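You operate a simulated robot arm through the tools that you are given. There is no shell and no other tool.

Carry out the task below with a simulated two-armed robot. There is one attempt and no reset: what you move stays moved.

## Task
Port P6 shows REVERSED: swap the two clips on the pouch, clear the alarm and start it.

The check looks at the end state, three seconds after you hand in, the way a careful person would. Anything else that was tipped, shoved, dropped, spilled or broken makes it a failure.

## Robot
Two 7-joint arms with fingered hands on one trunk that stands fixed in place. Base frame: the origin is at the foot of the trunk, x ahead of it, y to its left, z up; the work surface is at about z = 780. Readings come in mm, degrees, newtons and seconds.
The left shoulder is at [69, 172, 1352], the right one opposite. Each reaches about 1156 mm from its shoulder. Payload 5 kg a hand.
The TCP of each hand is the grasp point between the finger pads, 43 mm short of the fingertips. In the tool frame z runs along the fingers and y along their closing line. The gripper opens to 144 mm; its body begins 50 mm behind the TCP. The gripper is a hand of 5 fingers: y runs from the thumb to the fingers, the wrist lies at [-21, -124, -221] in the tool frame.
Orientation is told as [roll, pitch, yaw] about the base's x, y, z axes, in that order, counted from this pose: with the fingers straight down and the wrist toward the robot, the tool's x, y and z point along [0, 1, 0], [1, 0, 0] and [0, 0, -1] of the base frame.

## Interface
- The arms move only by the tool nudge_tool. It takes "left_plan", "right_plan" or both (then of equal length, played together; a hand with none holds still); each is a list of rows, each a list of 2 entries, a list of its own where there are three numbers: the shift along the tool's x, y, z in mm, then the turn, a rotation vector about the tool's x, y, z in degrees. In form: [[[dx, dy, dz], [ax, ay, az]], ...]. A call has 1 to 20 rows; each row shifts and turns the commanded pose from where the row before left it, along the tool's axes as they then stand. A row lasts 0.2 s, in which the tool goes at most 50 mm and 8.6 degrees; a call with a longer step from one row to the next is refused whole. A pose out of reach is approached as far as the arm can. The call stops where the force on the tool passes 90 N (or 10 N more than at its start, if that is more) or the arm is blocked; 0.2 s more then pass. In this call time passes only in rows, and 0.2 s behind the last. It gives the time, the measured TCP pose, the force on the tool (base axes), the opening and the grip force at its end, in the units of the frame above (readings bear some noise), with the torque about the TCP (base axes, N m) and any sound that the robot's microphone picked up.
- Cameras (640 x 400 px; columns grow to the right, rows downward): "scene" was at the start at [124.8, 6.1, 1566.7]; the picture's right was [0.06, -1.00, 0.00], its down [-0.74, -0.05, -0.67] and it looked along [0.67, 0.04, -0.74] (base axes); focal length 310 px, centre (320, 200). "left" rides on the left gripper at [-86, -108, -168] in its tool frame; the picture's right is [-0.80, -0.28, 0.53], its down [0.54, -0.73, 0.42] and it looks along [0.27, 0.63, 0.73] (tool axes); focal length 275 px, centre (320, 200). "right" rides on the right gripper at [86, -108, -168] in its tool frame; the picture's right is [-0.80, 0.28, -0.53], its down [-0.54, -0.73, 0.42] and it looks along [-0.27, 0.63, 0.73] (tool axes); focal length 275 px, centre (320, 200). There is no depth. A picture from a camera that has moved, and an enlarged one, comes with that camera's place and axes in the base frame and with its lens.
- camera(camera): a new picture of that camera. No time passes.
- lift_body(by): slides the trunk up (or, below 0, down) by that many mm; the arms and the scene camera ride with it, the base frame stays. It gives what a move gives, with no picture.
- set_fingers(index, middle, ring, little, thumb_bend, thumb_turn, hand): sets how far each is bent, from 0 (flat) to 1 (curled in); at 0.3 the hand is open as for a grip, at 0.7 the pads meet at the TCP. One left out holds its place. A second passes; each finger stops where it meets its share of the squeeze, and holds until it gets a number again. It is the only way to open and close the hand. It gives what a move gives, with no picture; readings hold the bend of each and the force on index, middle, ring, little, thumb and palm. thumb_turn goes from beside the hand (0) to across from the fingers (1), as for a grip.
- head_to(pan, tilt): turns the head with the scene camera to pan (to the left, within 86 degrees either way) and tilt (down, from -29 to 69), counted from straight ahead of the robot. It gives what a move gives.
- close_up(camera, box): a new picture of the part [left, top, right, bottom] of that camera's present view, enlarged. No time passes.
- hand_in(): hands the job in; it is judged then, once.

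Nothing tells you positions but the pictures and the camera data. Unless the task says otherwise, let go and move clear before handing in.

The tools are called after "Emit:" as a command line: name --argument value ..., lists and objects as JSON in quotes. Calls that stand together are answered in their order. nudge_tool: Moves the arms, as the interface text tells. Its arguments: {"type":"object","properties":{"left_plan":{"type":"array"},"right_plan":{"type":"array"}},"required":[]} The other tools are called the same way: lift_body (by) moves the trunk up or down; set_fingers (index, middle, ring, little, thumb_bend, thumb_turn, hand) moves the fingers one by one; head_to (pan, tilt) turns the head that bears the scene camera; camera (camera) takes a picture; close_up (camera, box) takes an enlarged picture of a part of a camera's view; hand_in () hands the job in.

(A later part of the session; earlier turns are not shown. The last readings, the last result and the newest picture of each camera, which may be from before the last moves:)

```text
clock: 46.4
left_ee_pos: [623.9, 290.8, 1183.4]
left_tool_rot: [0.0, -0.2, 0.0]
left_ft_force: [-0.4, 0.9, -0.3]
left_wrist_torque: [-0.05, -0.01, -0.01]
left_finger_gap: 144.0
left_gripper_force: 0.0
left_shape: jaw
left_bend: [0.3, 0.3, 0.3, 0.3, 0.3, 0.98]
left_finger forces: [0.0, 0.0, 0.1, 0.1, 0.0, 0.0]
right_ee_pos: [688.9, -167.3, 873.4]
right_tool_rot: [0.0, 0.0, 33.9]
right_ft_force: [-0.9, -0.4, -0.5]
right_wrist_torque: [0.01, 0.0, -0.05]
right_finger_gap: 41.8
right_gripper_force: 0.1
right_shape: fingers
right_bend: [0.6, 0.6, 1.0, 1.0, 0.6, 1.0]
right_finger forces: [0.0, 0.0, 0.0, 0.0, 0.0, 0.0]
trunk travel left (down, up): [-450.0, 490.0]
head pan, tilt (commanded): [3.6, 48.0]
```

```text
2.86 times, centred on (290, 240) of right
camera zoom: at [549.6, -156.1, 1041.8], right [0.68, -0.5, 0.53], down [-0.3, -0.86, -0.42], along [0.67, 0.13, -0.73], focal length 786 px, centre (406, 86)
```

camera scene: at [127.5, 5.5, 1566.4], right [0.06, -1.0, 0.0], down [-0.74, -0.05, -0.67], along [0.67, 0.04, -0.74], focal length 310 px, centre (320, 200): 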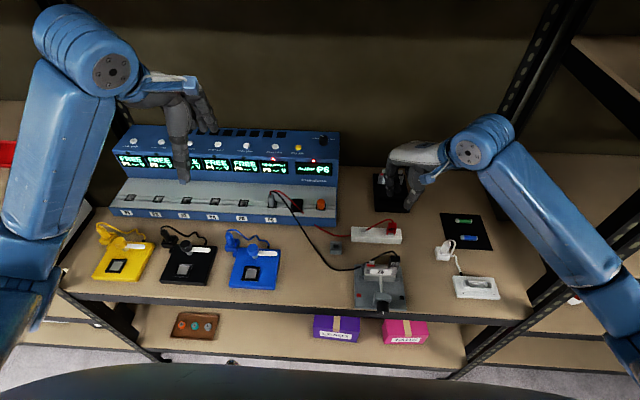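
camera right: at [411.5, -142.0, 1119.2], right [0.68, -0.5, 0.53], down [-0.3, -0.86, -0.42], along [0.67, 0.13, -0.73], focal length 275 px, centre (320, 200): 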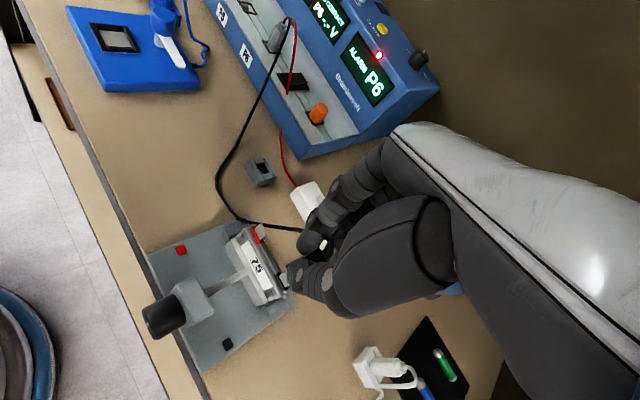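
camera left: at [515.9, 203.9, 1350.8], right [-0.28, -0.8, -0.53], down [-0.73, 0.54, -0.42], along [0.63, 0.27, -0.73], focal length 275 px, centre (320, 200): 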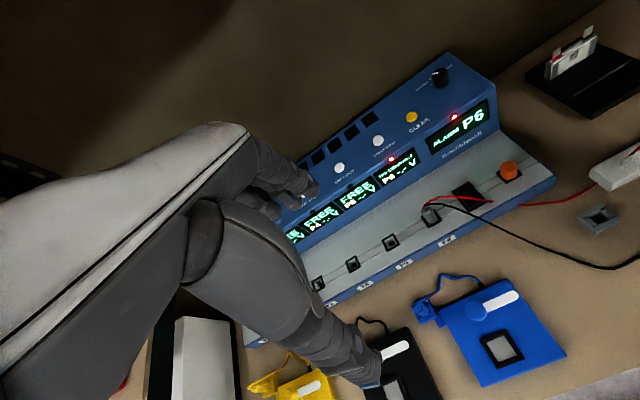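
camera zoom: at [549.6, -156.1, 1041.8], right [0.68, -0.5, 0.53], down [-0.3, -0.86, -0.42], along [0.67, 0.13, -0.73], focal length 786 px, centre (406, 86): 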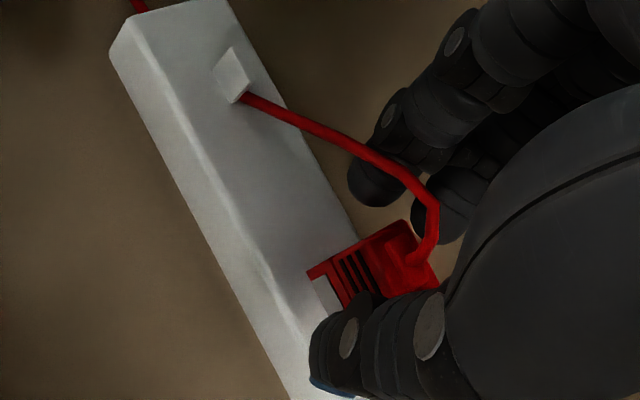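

The pose matches the earlier release. I'll close on the red clip and squeeze.

Emit:
set_fingers --hand "right" --index 0.72 --middle 0.72 --thumb_bend 0.72

Emit:
set_fingers --hand "right" --index 0.8 --middle 0.8 --thumb_bend 0.8

Emit:
close_up --camera "right" --box '[275, 225, 345, 275]'

Emit:
close_up --camera "scene" --box '[370, 205, 420, 245]'

```text
clock: 47.4
left_ee_pos: [622.7, 291.7, 1183.8]
left_tool_rot: [0.1, 0.1, 0.0]
left_ft_force: [0.4, -0.3, -0.3]
left_wrist_torque: [-0.06, 0.01, 0.0]
left_finger_gap: 143.7
left_gripper_force: 0.0
left_shape: jaw
left_bend: [0.3, 0.3, 0.3, 0.3, 0.3, 0.98]
left_finger forces: [0.1, 0.1, 0.1, 0.1, 0.0, 0.0]
right_ee_pos: [690.3, -166.7, 873.9]
right_tool_rot: [0.0, -0.1, 34.0]
right_ft_force: [-0.9, 2.0, -1.7]
right_wrist_torque: [0.06, 0.08, -0.02]
right_finger_gap: 17.4
right_gripper_force: 11.4
right_shape: fingers
right_bend: [0.71, 0.68, 1.0, 1.0, 0.67, 1.0]
right_finger forces: [6.9, 5.2, 0.0, 0.0, 9.5, 0.0]
trunk travel left (down, up): [-450.0, 490.0]
head pan, tilt (commanded): [3.6, 48.0]
```

```text
clock: 48.4
left_ee_pos: [623.3, 291.7, 1183.8]
left_tool_rot: [0.0, 0.1, -0.1]
left_ft_force: [0.2, 0.6, -1.1]
left_wrist_torque: [-0.01, -0.02, 0.01]
left_finger_gap: 143.7
left_gripper_force: 0.0
left_shape: jaw
left_bend: [0.3, 0.3, 0.3, 0.3, 0.3, 0.98]
left_finger forces: [0.0, 0.0, 0.1, 0.1, 0.0, 0.0]
right_ee_pos: [689.3, -168.9, 872.8]
right_tool_rot: [0.1, 0.1, 34.0]
right_ft_force: [-1.5, 0.5, -0.4]
right_wrist_torque: [0.02, 0.06, 0.03]
right_finger_gap: 13.7
right_gripper_force: 19.5
right_shape: fingers
right_bend: [0.72, 0.71, 1.0, 1.0, 0.68, 1.0]
right_finger forces: [9.4, 11.0, 0.0, 0.0, 18.4, 0.1]
trunk travel left (down, up): [-450.0, 490.0]
head pan, tilt (commanded): [3.6, 48.0]
```

```text
8.00 times, centred on (310, 250) of right
camera zoom: at [549.6, -156.2, 1041.9], right [0.68, -0.5, 0.53], down [-0.3, -0.86, -0.42], along [0.67, 0.13, -0.73], focal length 2202 px, centre (400, -200)
```

zoom: 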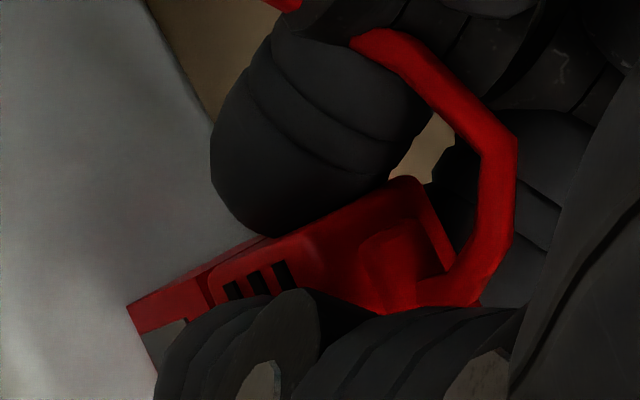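

```text
10.00 times, centred on (395, 225) of scene
camera zoom: at [126.7, 5.3, 1566.5], right [0.06, -1.0, 0.0], down [-0.74, -0.05, -0.67], along [0.67, 0.04, -0.74], focal length 3104 px, centre (-430, -50)
```

zoom: 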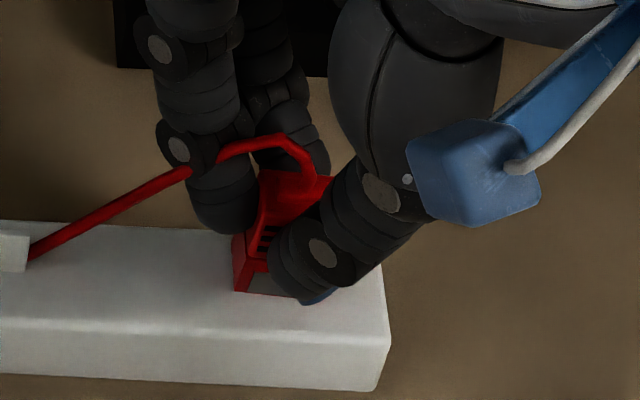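

It is gripped at about 20 N. I'll lift slowly off the peg and inspect.

Emit:
nudge_tool --right_plan '[[[0, 0, -2], [0, 0, 0]], [[0, 0, -3], [0, 0, 0]], [[0, 0, -3], [0, 0, 0]], [[0, 0, -3], [0, 0, 0]], [[0, 0, -4], [0, 0, 0]], [[0, 0, -5], [0, 0, 0]], [[0, 0, -5], [0, 0, 0]], [[0, 0, -10], [0, 0, 0]], [[0, 0, -15], [0, 0, 0]], [[0, 0, -15], [0, 0, 0]]]'

Emit:
close_up --camera "right" --box '[275, 225, 345, 275]'

Emit:
close_up --camera "scene" --box '[370, 200, 420, 240]'

```text
clock: 50.6
left_ee_pos: [623.0, 290.5, 1183.9]
left_tool_rot: [0.0, 0.0, 0.0]
left_ft_force: [-0.4, 0.6, 0.3]
left_wrist_torque: [0.03, 0.0, 0.04]
left_finger_gap: 143.7
left_gripper_force: 0.1
left_shape: jaw
left_bend: [0.3, 0.3, 0.3, 0.3, 0.3, 0.98]
left_finger forces: [0.0, 0.0, 0.0, 0.1, 0.1, 0.0]
right_ee_pos: [689.7, -167.9, 938.4]
right_tool_rot: [0.0, 0.1, 33.9]
right_ft_force: [-0.4, -0.3, -0.3]
right_wrist_torque: [0.01, -0.04, -0.01]
right_finger_gap: 13.5
right_gripper_force: 19.8
right_shape: fingers
right_bend: [0.72, 0.71, 1.0, 1.0, 0.69, 1.0]
right_finger forces: [9.8, 11.5, 0.0, 0.0, 18.0, 0.0]
trunk travel left (down, up): [-450.0, 490.0]
head pan, tilt (commanded): [3.6, 48.0]
```

```text
8.00 times, centred on (310, 250) of right
camera zoom: at [550.3, -157.0, 1106.9], right [0.68, -0.5, 0.53], down [-0.3, -0.86, -0.42], along [0.67, 0.13, -0.73], focal length 2202 px, centre (400, -200)
```

zoom: 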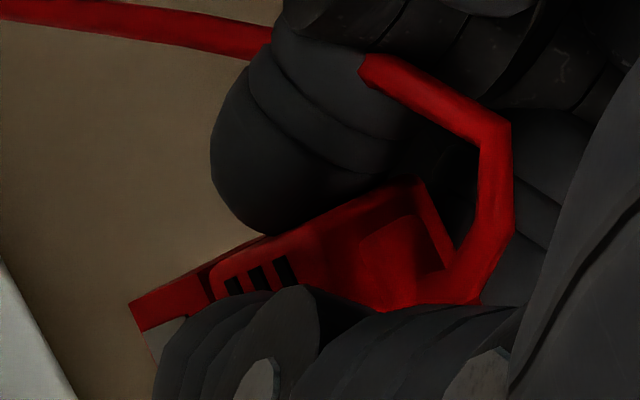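

```text
10.00 times, centred on (395, 220) of scene
camera zoom: at [126.6, 5.5, 1566.5], right [0.06, -1.0, 0.0], down [-0.74, -0.05, -0.67], along [0.67, 0.04, -0.74], focal length 3104 px, centre (-430, 0)
```

zoom: 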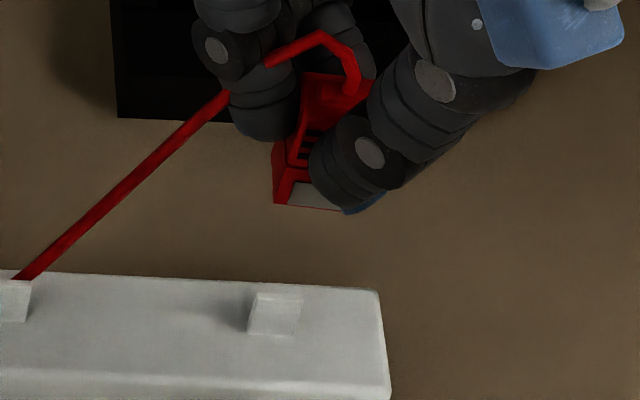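

The red clip is off the peg, with a small extra yaw of about 3°. I'll lift, correct the yaw by 2.5° and carry it over the left plus tab.

Emit:
nudge_tool --right_plan '[[[0, 0, -20], [0, 0, 0]], [[0, 0, -21], [0, 0, 0]], [[0, 0, -21], [0, 0, -2.5]], [[14, -7.06, 0], [0, 0, 0]], [[14, -7.06, 0], [0, 0, 0]], [[14, -7.06, 0], [0, 0, 0]], [[14, -7.06, 0], [0, 0, 0]], [[14, -7.06, 0], [0, 0, 0]], [[14, -7.06, 0], [0, 0, 0]], [[14, -7.06, 0], [0, 0, 0]], [[14, -7.06, 0], [0, 0, 0]], [[14, -7.06, 0], [0, 0, 0]], [[14, -7.06, 0], [0, 0, 0]], [[0, 0, 17], [0, 0, 0]], [[0, 0, 16], [0, 0, 0]], [[0, 0, 16], [0, 0, 0]], [[0, 0, 0], [0, 0, 0]]]'

Emit:
close_up --camera "scene" --box '[355, 240, 405, 280]'

Emit:
close_up --camera "right" --box '[230, 200, 350, 320]'

Emit:
camera --camera "scene"

```text
clock: 54.2
left_ee_pos: [624.1, 289.9, 1184.4]
left_tool_rot: [0.0, 0.0, 0.0]
left_ft_force: [-0.5, 0.3, 0.4]
left_wrist_torque: [0.03, 0.04, 0.01]
left_finger_gap: 143.6
left_gripper_force: 0.1
left_shape: jaw
left_bend: [0.3, 0.3, 0.3, 0.3, 0.3, 0.98]
left_finger forces: [0.0, 0.0, 0.0, 0.1, 0.0, 0.1]
right_ee_pos: [548.6, -97.4, 952.4]
right_tool_rot: [0.0, 0.0, 36.5]
right_ft_force: [-0.3, -0.6, -0.3]
right_wrist_torque: [-0.02, 0.03, 0.01]
right_finger_gap: 13.3
right_gripper_force: 19.7
right_shape: fingers
right_bend: [0.72, 0.71, 1.0, 1.0, 0.69, 1.0]
right_finger forces: [9.9, 11.9, 0.1, 0.0, 17.9, 0.1]
trunk travel left (down, up): [-450.0, 490.0]
head pan, tilt (commanded): [3.6, 48.0]
```

```text
10.00 times, centred on (380, 260) of scene
camera zoom: at [126.9, 5.4, 1566.5], right [0.06, -1.0, 0.0], down [-0.74, -0.05, -0.67], along [0.67, 0.04, -0.74], focal length 3104 px, centre (-280, -400)
```

zoom: 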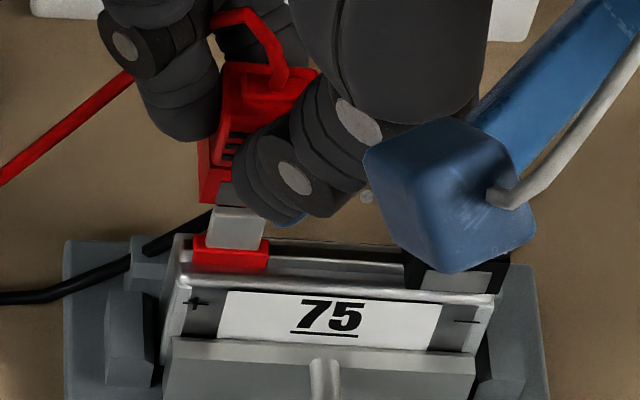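

```text
3.33 times, centred on (290, 260) of right
camera zoom: at [408.7, -92.7, 1120.2], right [0.7, -0.47, 0.53], down [-0.26, -0.87, -0.42], along [0.66, 0.16, -0.73], focal length 918 px, centre (420, 0)
```

zoom: 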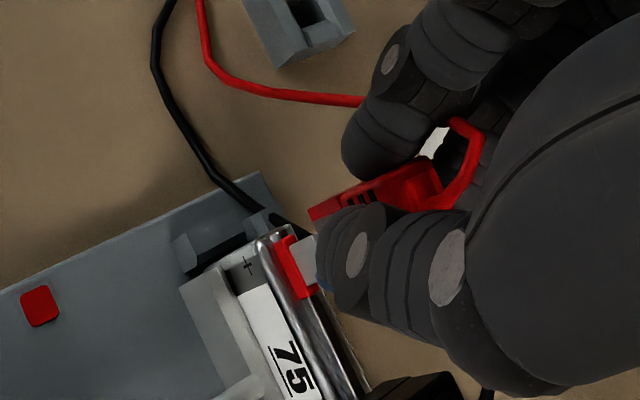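

```text
taken
camera scene: at [126.9, 5.4, 1566.5], right [0.06, -1.0, 0.0], down [-0.74, -0.05, -0.67], along [0.67, 0.04, -0.74], focal length 310 px, centre (320, 200)
```

scene: 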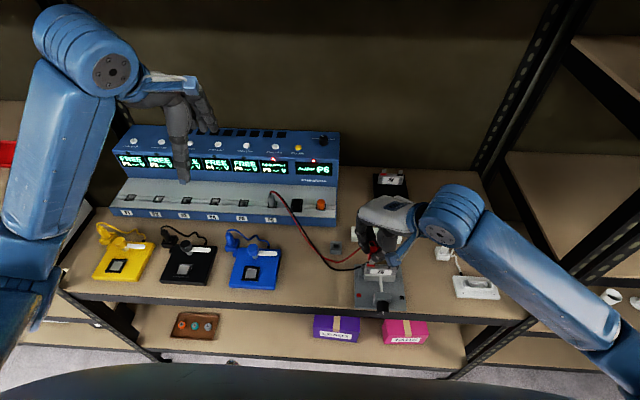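

I'm over the plus tab; I estimate I need about +1.8 mm in x and −1.5 mm in y. I'll zoom to check the yaw.

Emit:
close_up --camera "scene" --box '[362, 250, 382, 270]'

Emit:
close_up --camera "right" --box '[275, 225, 345, 275]'

```text
16.00 times, centred on (372, 260) of scene
camera zoom: at [126.9, 5.4, 1566.5], right [0.06, -1.0, 0.0], down [-0.74, -0.05, -0.67], along [0.67, 0.04, -0.74], focal length 4967 px, centre (-512, -760)
```

zoom: 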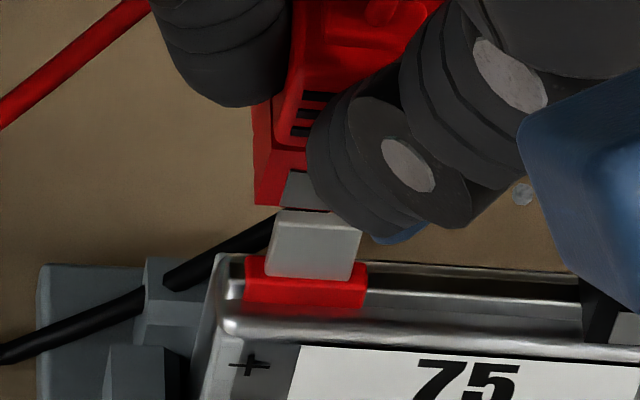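

```text
8.00 times, centred on (310, 250) of right
camera zoom: at [408.7, -92.7, 1120.2], right [0.7, -0.47, 0.53], down [-0.26, -0.87, -0.42], along [0.66, 0.16, -0.73], focal length 2202 px, centre (400, -200)
```

zoom: 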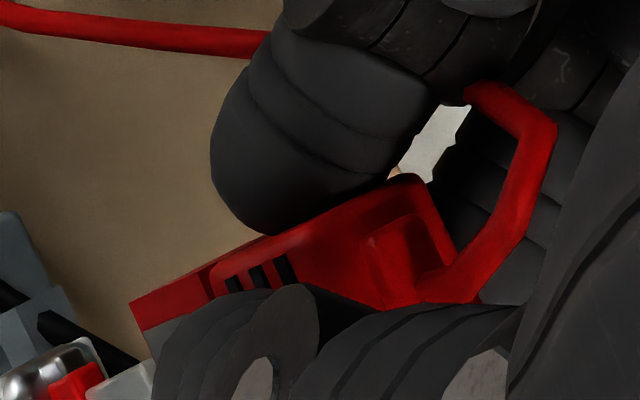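

The yaw matches the pouch. I'll shift about 1.3 mm forward and 1.4 mm right while descending toward the tab top.

Emit:
nudge_tool --right_plan '[[[-1.9, 0.2, 4], [0, 0, 0]], [[0, 0, 4], [0, 0, 0]], [[0, 0, 4], [0, 0, 0]], [[0, 0, 0], [0, 0, 0]]]'

Emit:
close_up --camera "scene" --box '[362, 250, 382, 270]'

Emit:
close_up --camera "right" --box '[230, 200, 350, 320]'

```text
clock: 55.2
left_ee_pos: [625.0, 291.0, 1182.9]
left_tool_rot: [0.0, 0.0, 0.0]
left_ft_force: [-0.5, -0.4, 0.2]
left_wrist_torque: [-0.05, -0.01, 0.01]
left_finger_gap: 143.7
left_gripper_force: 0.0
left_shape: jaw
left_bend: [0.3, 0.3, 0.3, 0.3, 0.3, 0.98]
left_finger forces: [0.1, 0.1, 0.1, 0.0, 0.0, 0.1]
right_ee_pos: [549.9, -98.2, 938.3]
right_tool_rot: [0.0, 0.0, 36.5]
right_ft_force: [-0.3, 0.5, 0.4]
right_wrist_torque: [-0.03, 0.0, 0.02]
right_finger_gap: 13.3
right_gripper_force: 20.0
right_shape: fingers
right_bend: [0.72, 0.71, 1.0, 1.0, 0.69, 1.0]
right_finger forces: [10.0, 11.7, 0.0, 0.0, 17.9, 0.0]
trunk travel left (down, up): [-450.0, 490.0]
head pan, tilt (commanded): [3.6, 48.0]
```

```text
16.00 times, centred on (372, 260) of scene
camera zoom: at [126.7, 5.3, 1566.5], right [0.06, -1.0, 0.0], down [-0.74, -0.05, -0.67], along [0.67, 0.04, -0.74], focal length 4967 px, centre (-512, -760)
```

zoom: 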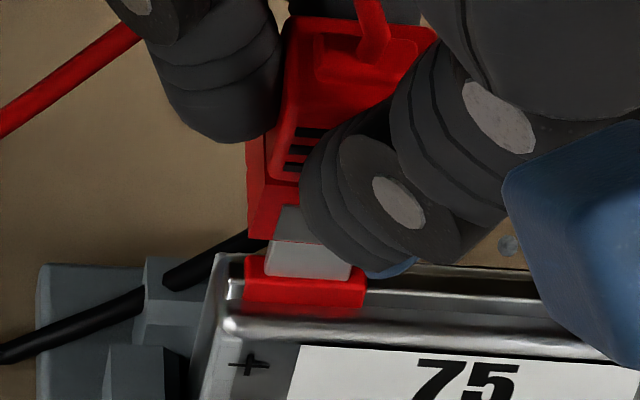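

```text
3.33 times, centred on (290, 260) of right
camera zoom: at [410.2, -93.4, 1107.3], right [0.7, -0.47, 0.53], down [-0.26, -0.87, -0.42], along [0.66, 0.16, -0.73], focal length 918 px, centre (420, 0)
```

zoom: 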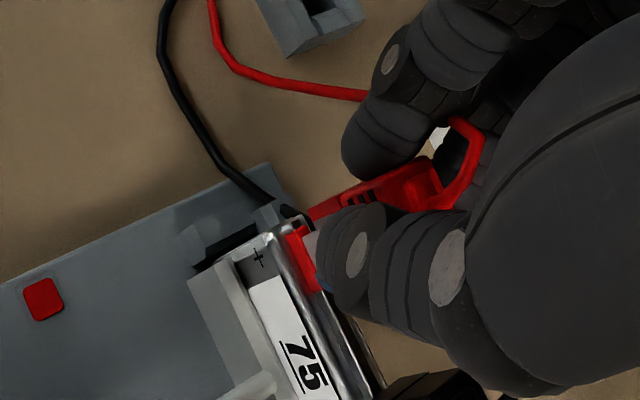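

The clip is within 1 mm of target. I'll make a small correction and slide down onto the tab.

Emit:
nudge_tool --right_plan '[[[-0.35, -0.9, 2], [0, 0, 0]], [[0, 0, 3], [0, 0, 0]], [[0, 0, 3], [0, 0, 0]]]'

Emit:
close_up --camera "scene" --box '[362, 250, 382, 270]'

Emit:
close_up --camera "right" --box '[230, 200, 350, 320]'

```text
clock: 56.0
left_ee_pos: [624.8, 291.0, 1182.9]
left_tool_rot: [0.0, 0.0, 0.0]
left_ft_force: [-0.8, -0.7, 0.1]
left_wrist_torque: [0.01, -0.03, -0.01]
left_finger_gap: 143.6
left_gripper_force: 0.1
left_shape: jaw
left_bend: [0.3, 0.3, 0.3, 0.3, 0.3, 0.98]
left_finger forces: [0.0, 0.1, 0.0, 0.0, 0.0, 0.0]
right_ee_pos: [549.0, -99.4, 930.9]
right_tool_rot: [0.0, 0.0, 36.5]
right_ft_force: [-0.1, 1.1, 0.1]
right_wrist_torque: [0.01, -0.01, 0.01]
right_finger_gap: 13.5
right_gripper_force: 19.3
right_shape: fingers
right_bend: [0.72, 0.71, 1.0, 1.0, 0.69, 1.0]
right_finger forces: [9.9, 11.8, 0.0, 0.1, 17.9, 0.1]
trunk travel left (down, up): [-450.0, 490.0]
head pan, tilt (commanded): [3.6, 48.0]
```

```text
16.00 times, centred on (372, 260) of scene
camera zoom: at [126.7, 5.5, 1566.5], right [0.06, -1.0, 0.0], down [-0.74, -0.05, -0.67], along [0.67, 0.04, -0.74], focal length 4967 px, centre (-512, -760)
```

zoom: 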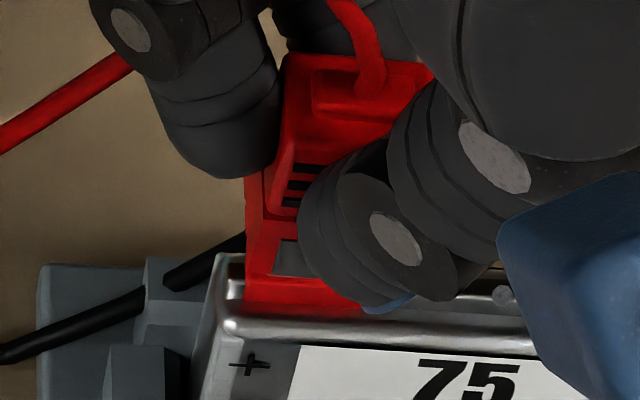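

```text
3.33 times, centred on (290, 260) of right
camera zoom: at [409.5, -94.0, 1098.4], right [0.7, -0.47, 0.53], down [-0.26, -0.87, -0.42], along [0.66, 0.16, -0.73], focal length 918 px, centre (420, 0)
```

zoom: 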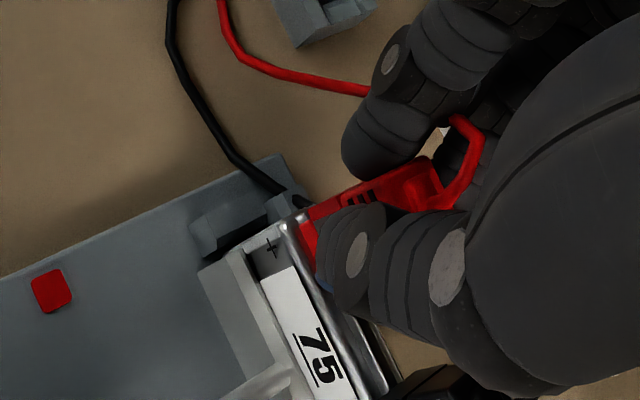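

The tab is inside the clip with no resistance yet. I'll continue down.

Emit:
nudge_tool --right_plan '[[[0, 0, 3], [0, 0, 0]], [[0, 0, 3], [0, 0, 0]], [[0, 0, 3], [0, 0, 0]]]'

Emit:
close_up --camera "scene" --box '[362, 250, 382, 270]'

Emit:
close_up --camera "right" --box '[230, 200, 350, 320]'

```text
clock: 56.8
left_ee_pos: [622.9, 292.1, 1184.5]
left_tool_rot: [0.0, -0.1, 0.0]
left_ft_force: [0.0, -0.1, 0.2]
left_wrist_torque: [-0.01, -0.02, 0.02]
left_finger_gap: 143.6
left_gripper_force: 0.1
left_shape: jaw
left_bend: [0.3, 0.3, 0.3, 0.3, 0.3, 0.98]
left_finger forces: [0.1, 0.0, 0.0, 0.0, 0.0, 0.1]
right_ee_pos: [548.0, -97.3, 924.7]
right_tool_rot: [-0.1, -0.4, 36.6]
right_ft_force: [0.1, 5.0, 24.2]
right_wrist_torque: [0.09, -0.23, 0.05]
right_finger_gap: 12.7
right_gripper_force: 26.3
right_shape: fingers
right_bend: [0.72, 0.72, 1.0, 1.0, 0.69, 1.0]
right_finger forces: [14.1, 17.1, 0.0, 0.1, 21.2, 0.1]
trunk travel left (down, up): [-450.0, 490.0]
head pan, tilt (commanded): [3.6, 48.0]
```

```text
16.00 times, centred on (372, 260) of scene
camera zoom: at [124.3, 6.5, 1567.2], right [0.06, -1.0, 0.0], down [-0.74, -0.05, -0.67], along [0.67, 0.04, -0.74], focal length 4967 px, centre (-512, -760)
```

zoom: 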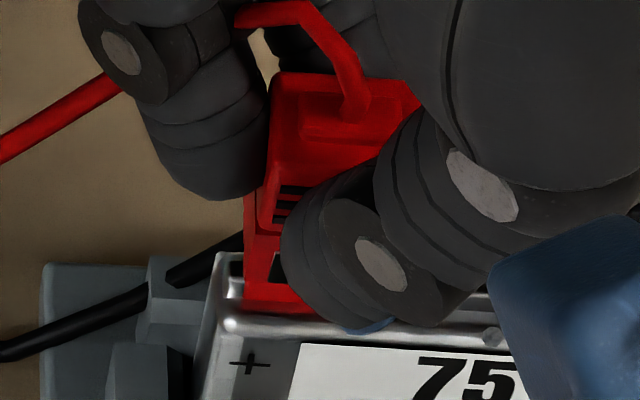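

```text
3.33 times, centred on (290, 260) of right
camera zoom: at [407.0, -93.1, 1092.4], right [0.7, -0.47, 0.54], down [-0.26, -0.87, -0.43], along [0.67, 0.16, -0.73], focal length 918 px, centre (420, 0)
```

zoom: 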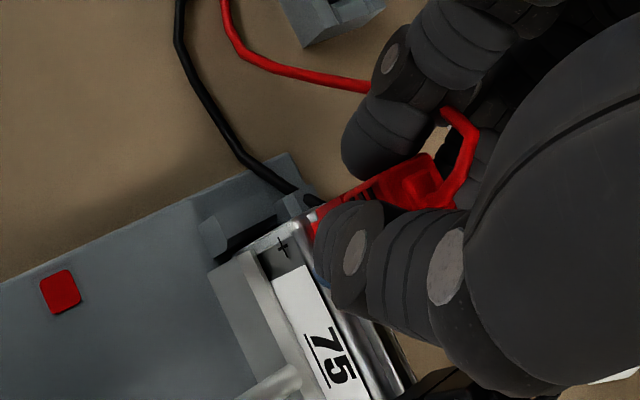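

The force jumped to 24 N earlier than expected, so something is catching. I'll look closely before doing more.

Emit:
close_up --camera "right" --box '[275, 225, 345, 275]'

Emit:
close_up --camera "scene" --box '[355, 240, 415, 285]'

Emit:
camera --camera "right"

```text
8.00 times, centred on (310, 250) of right
camera zoom: at [407.0, -93.1, 1092.4], right [0.7, -0.47, 0.54], down [-0.26, -0.87, -0.43], along [0.67, 0.16, -0.73], focal length 2202 px, centre (400, -200)
```

zoom: 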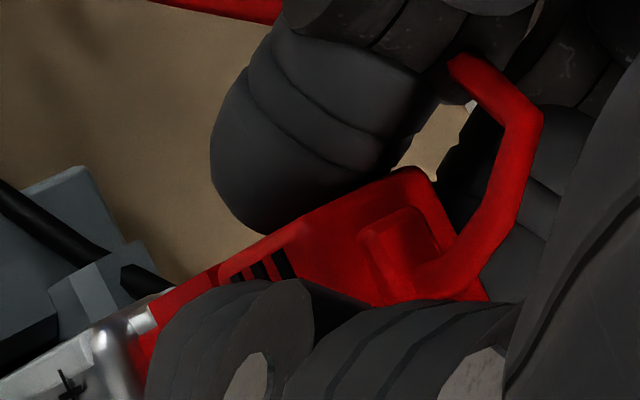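

```text
8.89 times, centred on (385, 262) of scene
camera zoom: at [124.3, 6.5, 1567.2], right [0.06, -1.0, 0.0], down [-0.74, -0.05, -0.67], along [0.67, 0.04, -0.74], focal length 2759 px, centre (-258, -356)
```

zoom: 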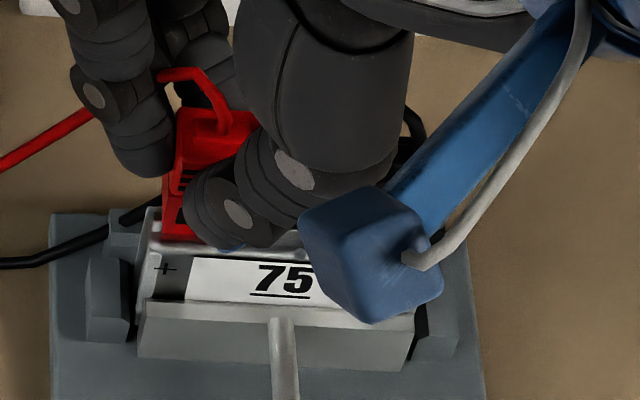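

```text
taken
camera right: at [407.0, -93.1, 1092.4], right [0.7, -0.47, 0.54], down [-0.26, -0.87, -0.43], along [0.67, 0.16, -0.73], focal length 275 px, centre (320, 200)
```

right: 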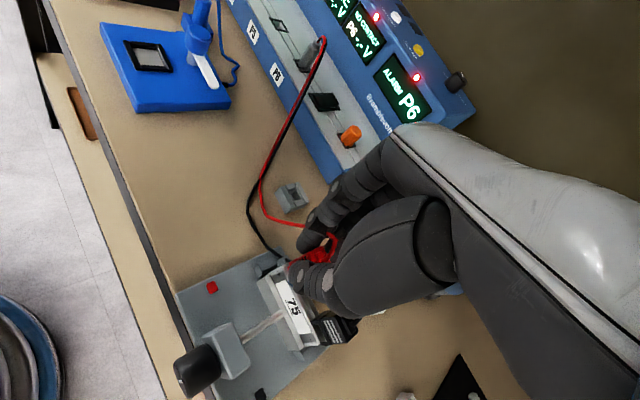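

The torque reading puts the resistance at the red clip itself. I'll zoom right in on where its bottom edge is relative to the tab base.

Emit:
close_up --camera "scene" --box '[364, 258, 374, 270]'

Emit:
close_up --camera "right" --box '[275, 250, 315, 280]'

```text
16.00 times, centred on (369, 264) of scene
camera zoom: at [124.3, 6.5, 1567.2], right [0.06, -1.0, 0.0], down [-0.74, -0.05, -0.67], along [0.67, 0.04, -0.74], focal length 4967 px, centre (-464, -824)
```

zoom: 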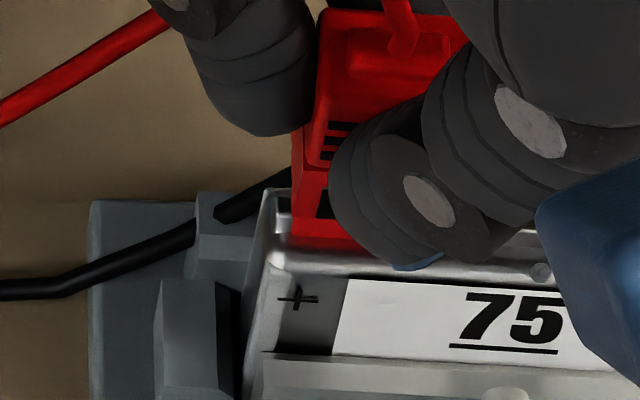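

```text
13.33 times, centred on (295, 265) of right
camera zoom: at [407.0, -93.1, 1092.4], right [0.7, -0.47, 0.54], down [-0.26, -0.87, -0.43], along [0.67, 0.16, -0.73], focal length 3670 px, centre (653, -667)
```

zoom: 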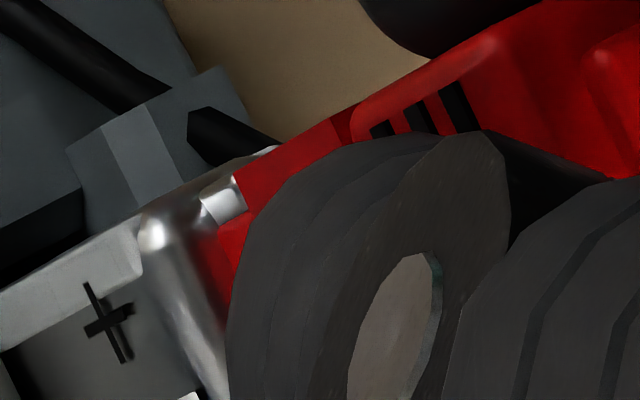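

The clip is stuck about 7 mm above its seat, with the tab already inside it and a 5 N push toward +y. I'll back off a few millimetres to relieve it and read the lateral forces.

Emit:
nudge_tool --right_plan '[[[0, 0, -2], [0, 0, 0]], [[0, 0, -2], [0, 0, 0]], [[0, 0, -2], [0, 0, 0]]]'

Emit:
close_up --camera "scene" --box '[364, 258, 374, 270]'

Emit:
close_up --camera "right" --box '[275, 225, 345, 275]'

```text
clock: 57.6
left_ee_pos: [624.9, 291.1, 1183.3]
left_tool_rot: [0.0, 0.0, 0.0]
left_ft_force: [-0.7, -1.0, 0.3]
left_wrist_torque: [0.01, -0.02, 0.04]
left_finger_gap: 144.0
left_gripper_force: 0.0
left_shape: jaw
left_bend: [0.3, 0.3, 0.3, 0.3, 0.3, 0.98]
left_finger forces: [0.0, 0.1, 0.1, 0.1, 0.0, 0.0]
right_ee_pos: [547.6, -100.0, 926.0]
right_tool_rot: [0.0, 0.4, 36.4]
right_ft_force: [0.7, -0.4, 1.5]
right_wrist_torque: [-0.01, 0.0, 0.01]
right_finger_gap: 12.6
right_gripper_force: 20.2
right_shape: fingers
right_bend: [0.72, 0.71, 1.0, 1.0, 0.7, 1.0]
right_finger forces: [10.7, 12.5, 0.0, 0.0, 17.8, 0.0]
trunk travel left (down, up): [-450.0, 490.0]
head pan, tilt (commanded): [3.6, 48.0]
```

```text
16.00 times, centred on (369, 264) of scene
camera zoom: at [126.9, 5.2, 1566.1], right [0.06, -1.0, 0.0], down [-0.74, -0.05, -0.67], along [0.67, 0.04, -0.74], focal length 4967 px, centre (-464, -824)
```

zoom: 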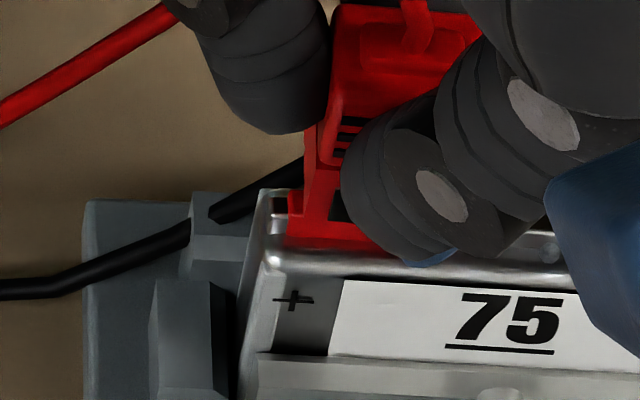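

```text
8.00 times, centred on (310, 250) of right
camera zoom: at [408.8, -94.7, 1094.8], right [0.7, -0.47, 0.53], down [-0.26, -0.87, -0.42], along [0.66, 0.15, -0.73], focal length 2202 px, centre (400, -200)
```

zoom: 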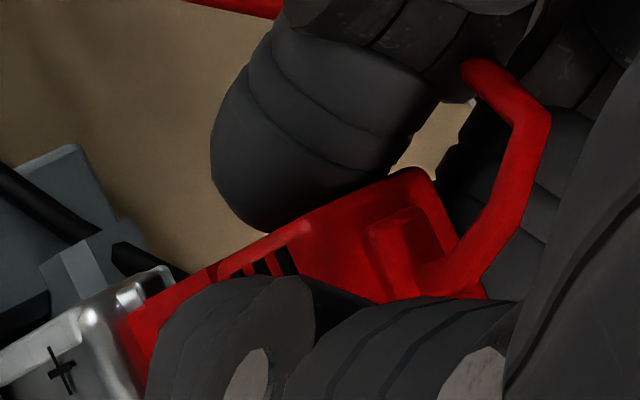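

The clip is about 2 mm too far right and a little too far forward compared with the seated pictures. I'll lift a bit more, shift 2.3 mm left and 1.3 mm back, and try again gently.

Emit:
nudge_tool --right_plan '[[[0, 0, -4], [0, 0, 0]], [[0, 0, -4], [0, 0, 0]], [[2.6, 0.3, 0], [0, 0, 0]], [[0, 0, 0], [0, 0, 0]]]'

Emit:
close_up --camera "scene" --box '[364, 258, 374, 270]'

Emit:
close_up --camera "right" --box '[275, 225, 345, 275]'

```text
clock: 58.6
left_ee_pos: [623.9, 290.7, 1183.8]
left_tool_rot: [0.0, 0.0, -0.1]
left_ft_force: [-0.6, -0.6, 0.7]
left_wrist_torque: [-0.04, 0.0, 0.0]
left_finger_gap: 143.3
left_gripper_force: 0.0
left_shape: jaw
left_bend: [0.3, 0.3, 0.3, 0.3, 0.3, 0.98]
left_finger forces: [0.0, 0.0, 0.0, 0.0, 0.1, 0.0]
right_ee_pos: [547.8, -97.1, 934.1]
right_tool_rot: [0.0, 0.0, 36.6]
right_ft_force: [0.0, 0.6, -0.3]
right_wrist_torque: [-0.01, 0.0, -0.01]
right_finger_gap: 12.3
right_gripper_force: 20.1
right_shape: fingers
right_bend: [0.72, 0.71, 1.0, 1.0, 0.7, 1.0]
right_finger forces: [10.5, 12.3, 0.1, 0.0, 17.8, 0.0]
trunk travel left (down, up): [-450.0, 490.0]
head pan, tilt (commanded): [3.6, 48.0]
```

```text
16.00 times, centred on (369, 264) of scene
camera zoom: at [126.7, 5.3, 1566.5], right [0.06, -1.0, 0.0], down [-0.74, -0.05, -0.67], along [0.67, 0.04, -0.74], focal length 4967 px, centre (-464, -824)
```

zoom: 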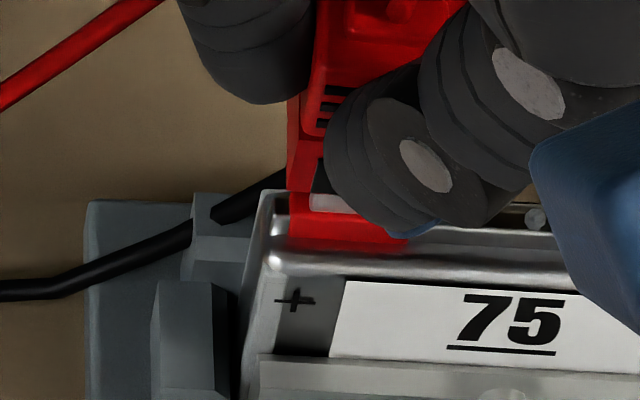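

```text
8.00 times, centred on (310, 250) of right
camera zoom: at [407.8, -91.6, 1103.5], right [0.7, -0.47, 0.53], down [-0.26, -0.87, -0.42], along [0.66, 0.16, -0.73], focal length 2202 px, centre (400, -200)
```

zoom: 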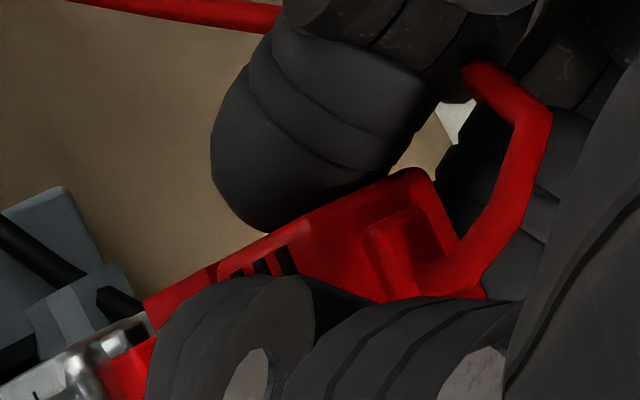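

The y position now matches the seated reference; x may still be about 1 mm too far forward. I'll check the clip's yaw from its top face.

Emit:
close_up --camera "scene" --box '[360, 238, 385, 262]'

Emit:
close_up --camera "right" --box '[280, 225, 370, 345]'

```text
16.00 times, centred on (372, 250) of scene
camera zoom: at [126.7, 5.3, 1566.5], right [0.06, -1.0, 0.0], down [-0.74, -0.05, -0.67], along [0.67, 0.04, -0.74], focal length 4967 px, centre (-520, -600)
```

zoom: 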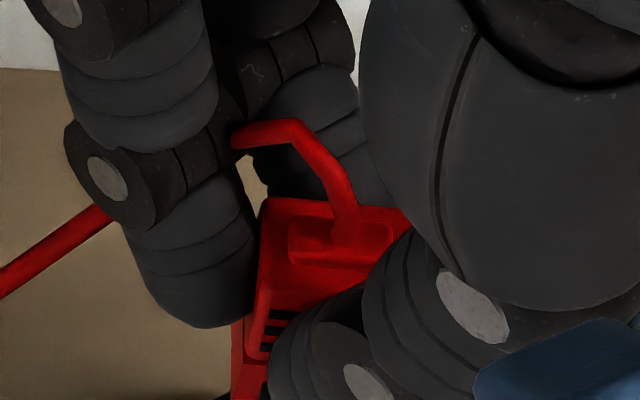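

```text
3.33 times, centred on (325, 285) of right
camera zoom: at [407.8, -91.6, 1103.5], right [0.7, -0.47, 0.53], down [-0.26, -0.87, -0.42], along [0.66, 0.16, -0.73], focal length 918 px, centre (303, -83)
```

zoom: 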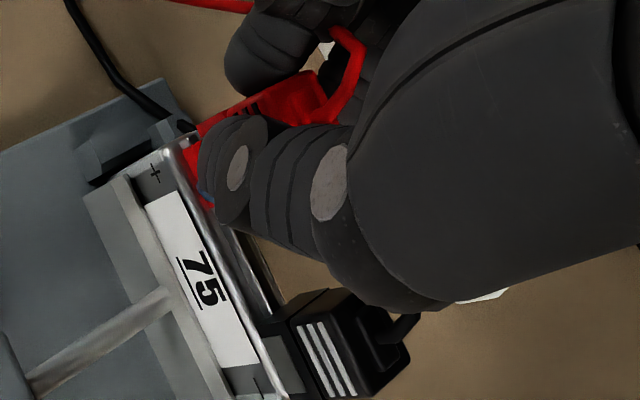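

The yaw agrees with the pouch. I'll shift 1 mm back and descend slowly again.

Emit:
nudge_tool --right_plan '[[[0.6, -0.8, 1], [0, 0, 0]], [[0, 0, 2], [0, 0, 0]], [[0, 0, 2], [0, 0, 0]], [[0, 0, 2], [0, 0, 0]]]'

Emit:
close_up --camera "scene" --box '[364, 258, 374, 270]'

```text
clock: 59.6
left_ee_pos: [624.2, 290.9, 1183.5]
left_tool_rot: [-0.1, 0.0, 0.0]
left_ft_force: [-0.7, -1.1, 0.2]
left_wrist_torque: [-0.01, 0.0, 0.0]
left_finger_gap: 143.8
left_gripper_force: 0.1
left_shape: jaw
left_bend: [0.3, 0.3, 0.3, 0.3, 0.3, 0.98]
left_finger forces: [0.0, 0.0, 0.0, 0.1, 0.0, 0.0]
right_ee_pos: [547.2, -96.6, 928.1]
right_tool_rot: [0.0, 0.0, 36.4]
right_ft_force: [0.3, -0.5, 0.7]
right_wrist_torque: [0.02, 0.0, 0.0]
right_finger_gap: 12.2
right_gripper_force: 20.7
right_shape: fingers
right_bend: [0.72, 0.71, 1.0, 1.0, 0.7, 1.0]
right_finger forces: [10.6, 12.3, 0.0, 0.0, 17.8, 0.0]
trunk travel left (down, up): [-450.0, 490.0]
head pan, tilt (commanded): [3.6, 48.0]
```

```text
16.00 times, centred on (369, 264) of scene
camera zoom: at [126.7, 5.4, 1566.5], right [0.06, -1.0, 0.0], down [-0.74, -0.05, -0.67], along [0.67, 0.04, -0.74], focal length 4967 px, centre (-464, -824)
```

zoom: 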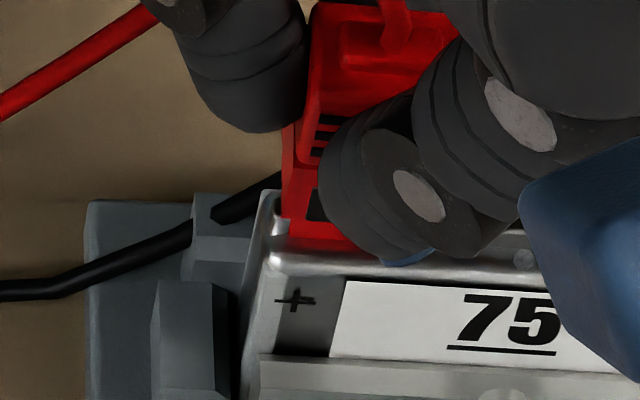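

No resistance this time. I'll keep lowering in small steps.

Emit:
nudge_tool --right_plan '[[[0, 0, 2], [0, 0, 0]], [[0, 0, 2], [0, 0, 0]]]'

Emit:
close_up --camera "scene" --box '[364, 258, 374, 270]'

```text
clock: 60.2
left_ee_pos: [623.5, 291.0, 1184.2]
left_tool_rot: [0.0, 0.0, 0.0]
left_ft_force: [0.0, -1.0, 0.8]
left_wrist_torque: [0.02, -0.02, -0.03]
left_finger_gap: 143.6
left_gripper_force: 0.1
left_shape: jaw
left_bend: [0.3, 0.3, 0.3, 0.3, 0.3, 0.98]
left_finger forces: [0.0, 0.0, 0.1, 0.0, 0.0, 0.0]
right_ee_pos: [546.0, -96.5, 926.1]
right_tool_rot: [0.0, 0.0, 36.5]
right_ft_force: [0.3, -0.8, 0.2]
right_wrist_torque: [-0.03, -0.01, 0.03]
right_finger_gap: 12.6
right_gripper_force: 20.6
right_shape: fingers
right_bend: [0.72, 0.71, 1.0, 1.0, 0.7, 1.0]
right_finger forces: [10.5, 12.7, 0.1, 0.0, 17.9, 0.0]
trunk travel left (down, up): [-450.0, 490.0]
head pan, tilt (commanded): [3.6, 48.0]
```

```text
16.00 times, centred on (369, 264) of scene
camera zoom: at [126.5, 5.4, 1566.6], right [0.06, -1.0, 0.0], down [-0.74, -0.05, -0.67], along [0.67, 0.04, -0.74], focal length 4967 px, centre (-464, -824)
```

zoom: 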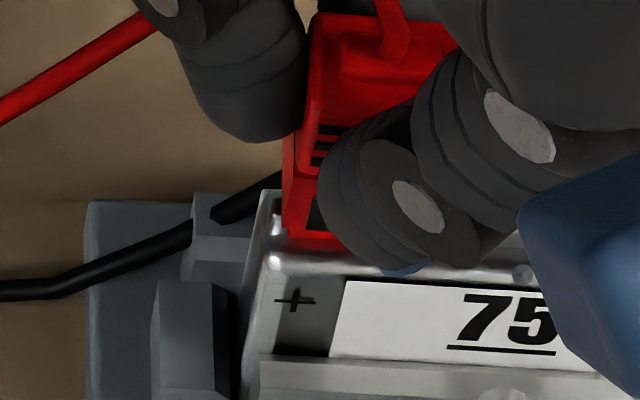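

Emit:
nudge_tool --right_plan '[[[0, 0, 1.5], [0, 0, 0]], [[0, 0, 1.5], [0, 0, 0]]]'

Emit:
close_up --camera "scene" --box '[364, 258, 374, 270]'

Emit:
close_up --camera "right" --box '[275, 225, 345, 275]'

```text
clock: 60.8
left_ee_pos: [623.4, 290.5, 1183.7]
left_tool_rot: [0.0, 0.0, 0.0]
left_ft_force: [0.4, 0.4, 0.3]
left_wrist_torque: [-0.02, 0.02, 0.0]
left_finger_gap: 143.9
left_gripper_force: 0.1
left_shape: jaw
left_bend: [0.3, 0.3, 0.3, 0.3, 0.3, 0.98]
left_finger forces: [0.0, 0.0, 0.1, 0.1, 0.1, 0.0]
right_ee_pos: [546.4, -96.9, 925.5]
right_tool_rot: [-0.1, -0.1, 36.5]
right_ft_force: [-1.4, -0.3, 17.7]
right_wrist_torque: [-0.08, -0.07, 0.01]
right_finger_gap: 12.3
right_gripper_force: 24.7
right_shape: fingers
right_bend: [0.72, 0.72, 1.0, 1.0, 0.7, 1.0]
right_finger forces: [11.2, 16.0, 0.1, 0.1, 21.1, 0.0]
trunk travel left (down, up): [-450.0, 490.0]
head pan, tilt (commanded): [3.6, 48.0]
```

```text
16.00 times, centred on (369, 264) of scene
camera zoom: at [125.1, 5.5, 1566.9], right [0.06, -1.0, 0.0], down [-0.74, -0.05, -0.67], along [0.67, 0.04, -0.74], focal length 4967 px, centre (-464, -824)
```

zoom: 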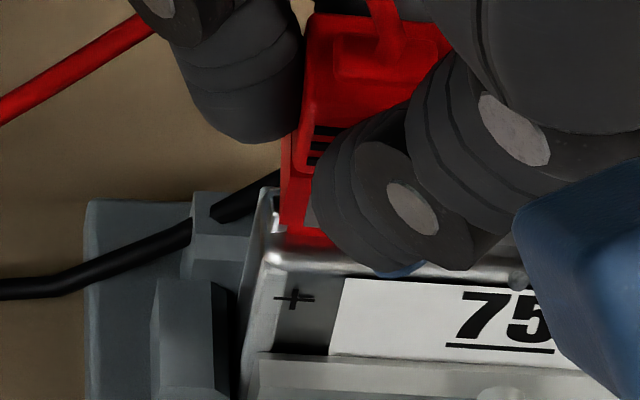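

```text
8.00 times, centred on (310, 250) of right
camera zoom: at [405.9, -91.3, 1092.7], right [0.7, -0.47, 0.54], down [-0.26, -0.87, -0.42], along [0.67, 0.16, -0.73], focal length 2202 px, centre (400, -200)
```

zoom: 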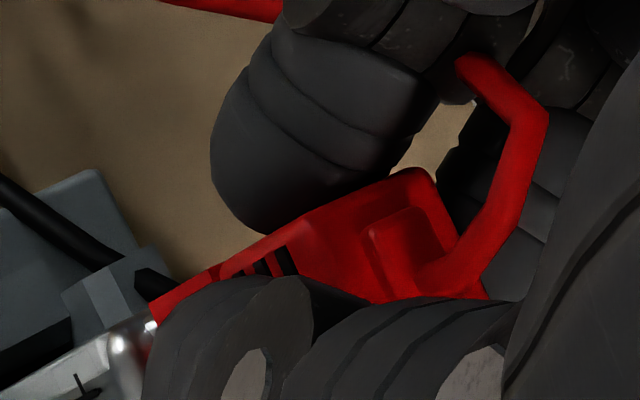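

Contact is at the same height again, now purely vertical through the clip's centre, so its jaw is catching on the tab's base. I'll ease the load, open the fingers slightly so the clip can settle on the tab, and look.

Emit:
nudge_tool --right_plan '[[[0, 0, -1.5], [0, 0, 0]], [[0, 0, -0.5], [0, 0, 0]]]'

Emit:
set_fingers --hand "right" --index 0.66 --middle 0.66 --thumb_bend 0.64

Emit:
close_up --camera "scene" --box '[360, 245, 390, 275]'

Emit:
close_up --camera "right" --box '[275, 225, 345, 275]'

```text
clock: 61.4
left_ee_pos: [623.7, 290.9, 1185.2]
left_tool_rot: [0.0, 0.0, 0.1]
left_ft_force: [-0.1, 0.3, 0.2]
left_wrist_torque: [0.01, -0.02, -0.01]
left_finger_gap: 143.9
left_gripper_force: 0.1
left_shape: jaw
left_bend: [0.3, 0.3, 0.3, 0.3, 0.3, 0.98]
left_finger forces: [0.0, 0.0, 0.0, 0.1, 0.0, 0.0]
right_ee_pos: [547.2, -96.1, 924.8]
right_tool_rot: [-0.2, -0.1, 36.5]
right_ft_force: [0.5, 0.0, 16.6]
right_wrist_torque: [-0.09, -0.21, -0.02]
right_finger_gap: 12.1
right_gripper_force: 24.0
right_shape: fingers
right_bend: [0.72, 0.72, 1.0, 1.0, 0.7, 1.0]
right_finger forces: [11.2, 17.3, 0.0, 0.0, 20.3, 0.0]
trunk travel left (down, up): [-450.0, 490.0]
head pan, tilt (commanded): [3.6, 48.0]
```

```text
clock: 62.4
left_ee_pos: [623.6, 290.8, 1183.2]
left_tool_rot: [0.1, 0.0, -0.1]
left_ft_force: [0.3, -0.3, 0.6]
left_wrist_torque: [0.02, -0.01, -0.01]
left_finger_gap: 143.7
left_gripper_force: 0.1
left_shape: jaw
left_bend: [0.3, 0.3, 0.3, 0.3, 0.3, 0.98]
left_finger forces: [0.0, 0.1, 0.0, 0.0, 0.0, 0.0]
right_ee_pos: [546.8, -97.7, 924.1]
right_tool_rot: [-0.1, 0.0, 36.5]
right_ft_force: [0.8, 1.1, 0.5]
right_wrist_torque: [0.02, -0.02, 0.01]
right_finger_gap: 24.6
right_gripper_force: 0.0
right_shape: fingers
right_bend: [0.66, 0.66, 1.0, 1.0, 0.64, 1.0]
right_finger forces: [0.1, 0.0, 0.0, 0.0, 0.0, 0.0]
trunk travel left (down, up): [-450.0, 490.0]
head pan, tilt (commanded): [3.6, 48.0]
```

```text
13.33 times, centred on (375, 260) of scene
camera zoom: at [126.5, 5.4, 1566.5], right [0.06, -1.0, 0.0], down [-0.74, -0.05, -0.67], along [0.67, 0.04, -0.74], focal length 4139 px, centre (-413, -600)
```

zoom: 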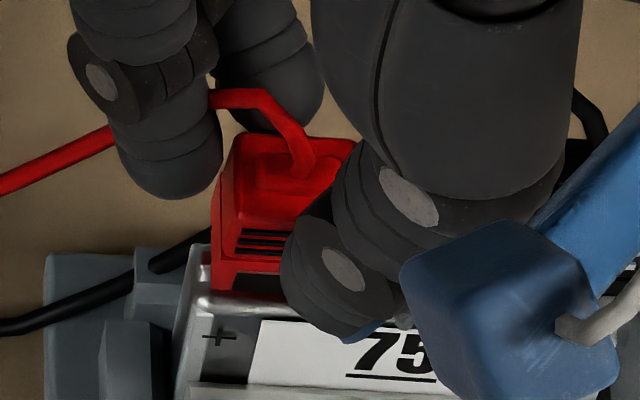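

```text
8.00 times, centred on (310, 250) of right
camera zoom: at [406.5, -91.2, 1092.3], right [0.7, -0.47, 0.53], down [-0.26, -0.87, -0.42], along [0.66, 0.16, -0.73], focal length 2202 px, centre (400, -200)
```

zoom: 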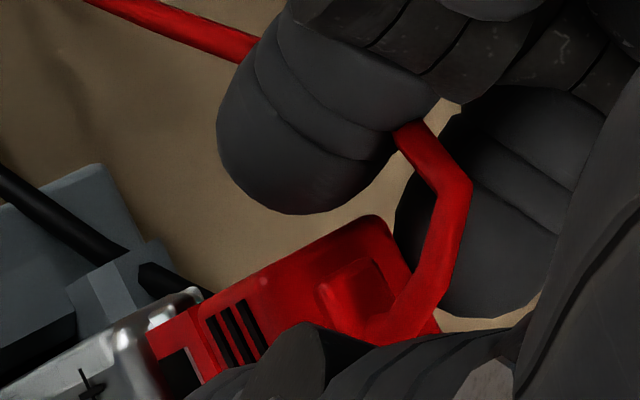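

On release the clip dropped further down onto the tab by itself. I'll zoom in to see whether it is fully seated.

Emit:
close_up --camera "scene" --box '[362, 250, 382, 270]'

Emit:
close_up --camera "right" --box '[270, 240, 340, 300]'

Emit:
close_up --camera "scene" --box '[260, 125, 350, 190]'

```text
16.00 times, centred on (372, 260) of scene
camera zoom: at [126.5, 5.4, 1566.5], right [0.06, -1.0, 0.0], down [-0.74, -0.05, -0.67], along [0.67, 0.04, -0.74], focal length 4967 px, centre (-512, -760)
```

zoom: 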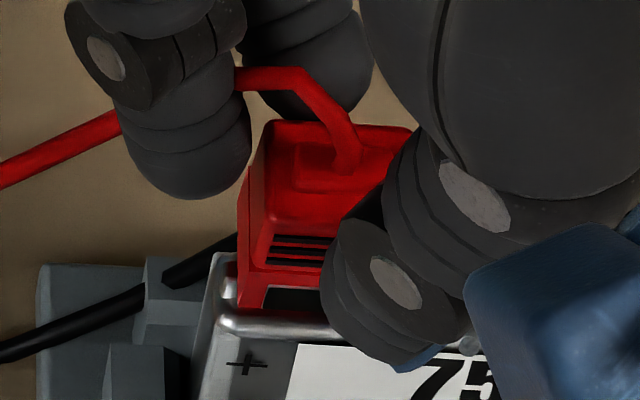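

```text
6.67 times, centred on (305, 270) of right
camera zoom: at [406.5, -91.2, 1092.3], right [0.7, -0.47, 0.53], down [-0.26, -0.87, -0.42], along [0.66, 0.16, -0.73], focal length 1835 px, centre (420, -267)
```

zoom: 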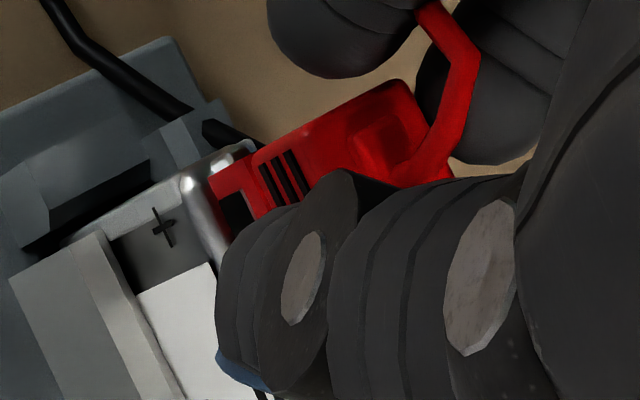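

```text
6.15 times, centred on (305, 158) of scene
camera zoom: at [126.5, 5.4, 1566.5], right [0.06, -1.0, 0.0], down [-0.74, -0.05, -0.67], along [0.67, 0.04, -0.74], focal length 1910 px, centre (412, 462)
```

zoom: 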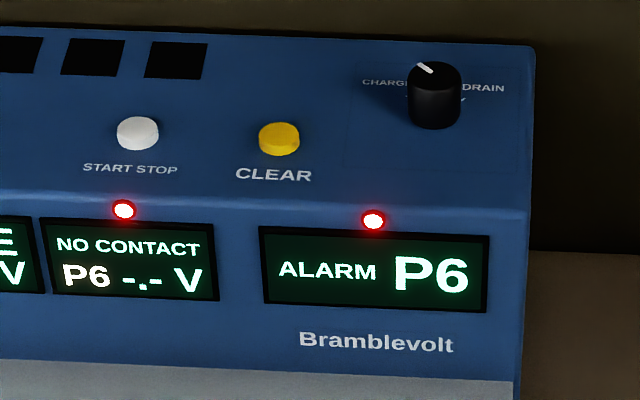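

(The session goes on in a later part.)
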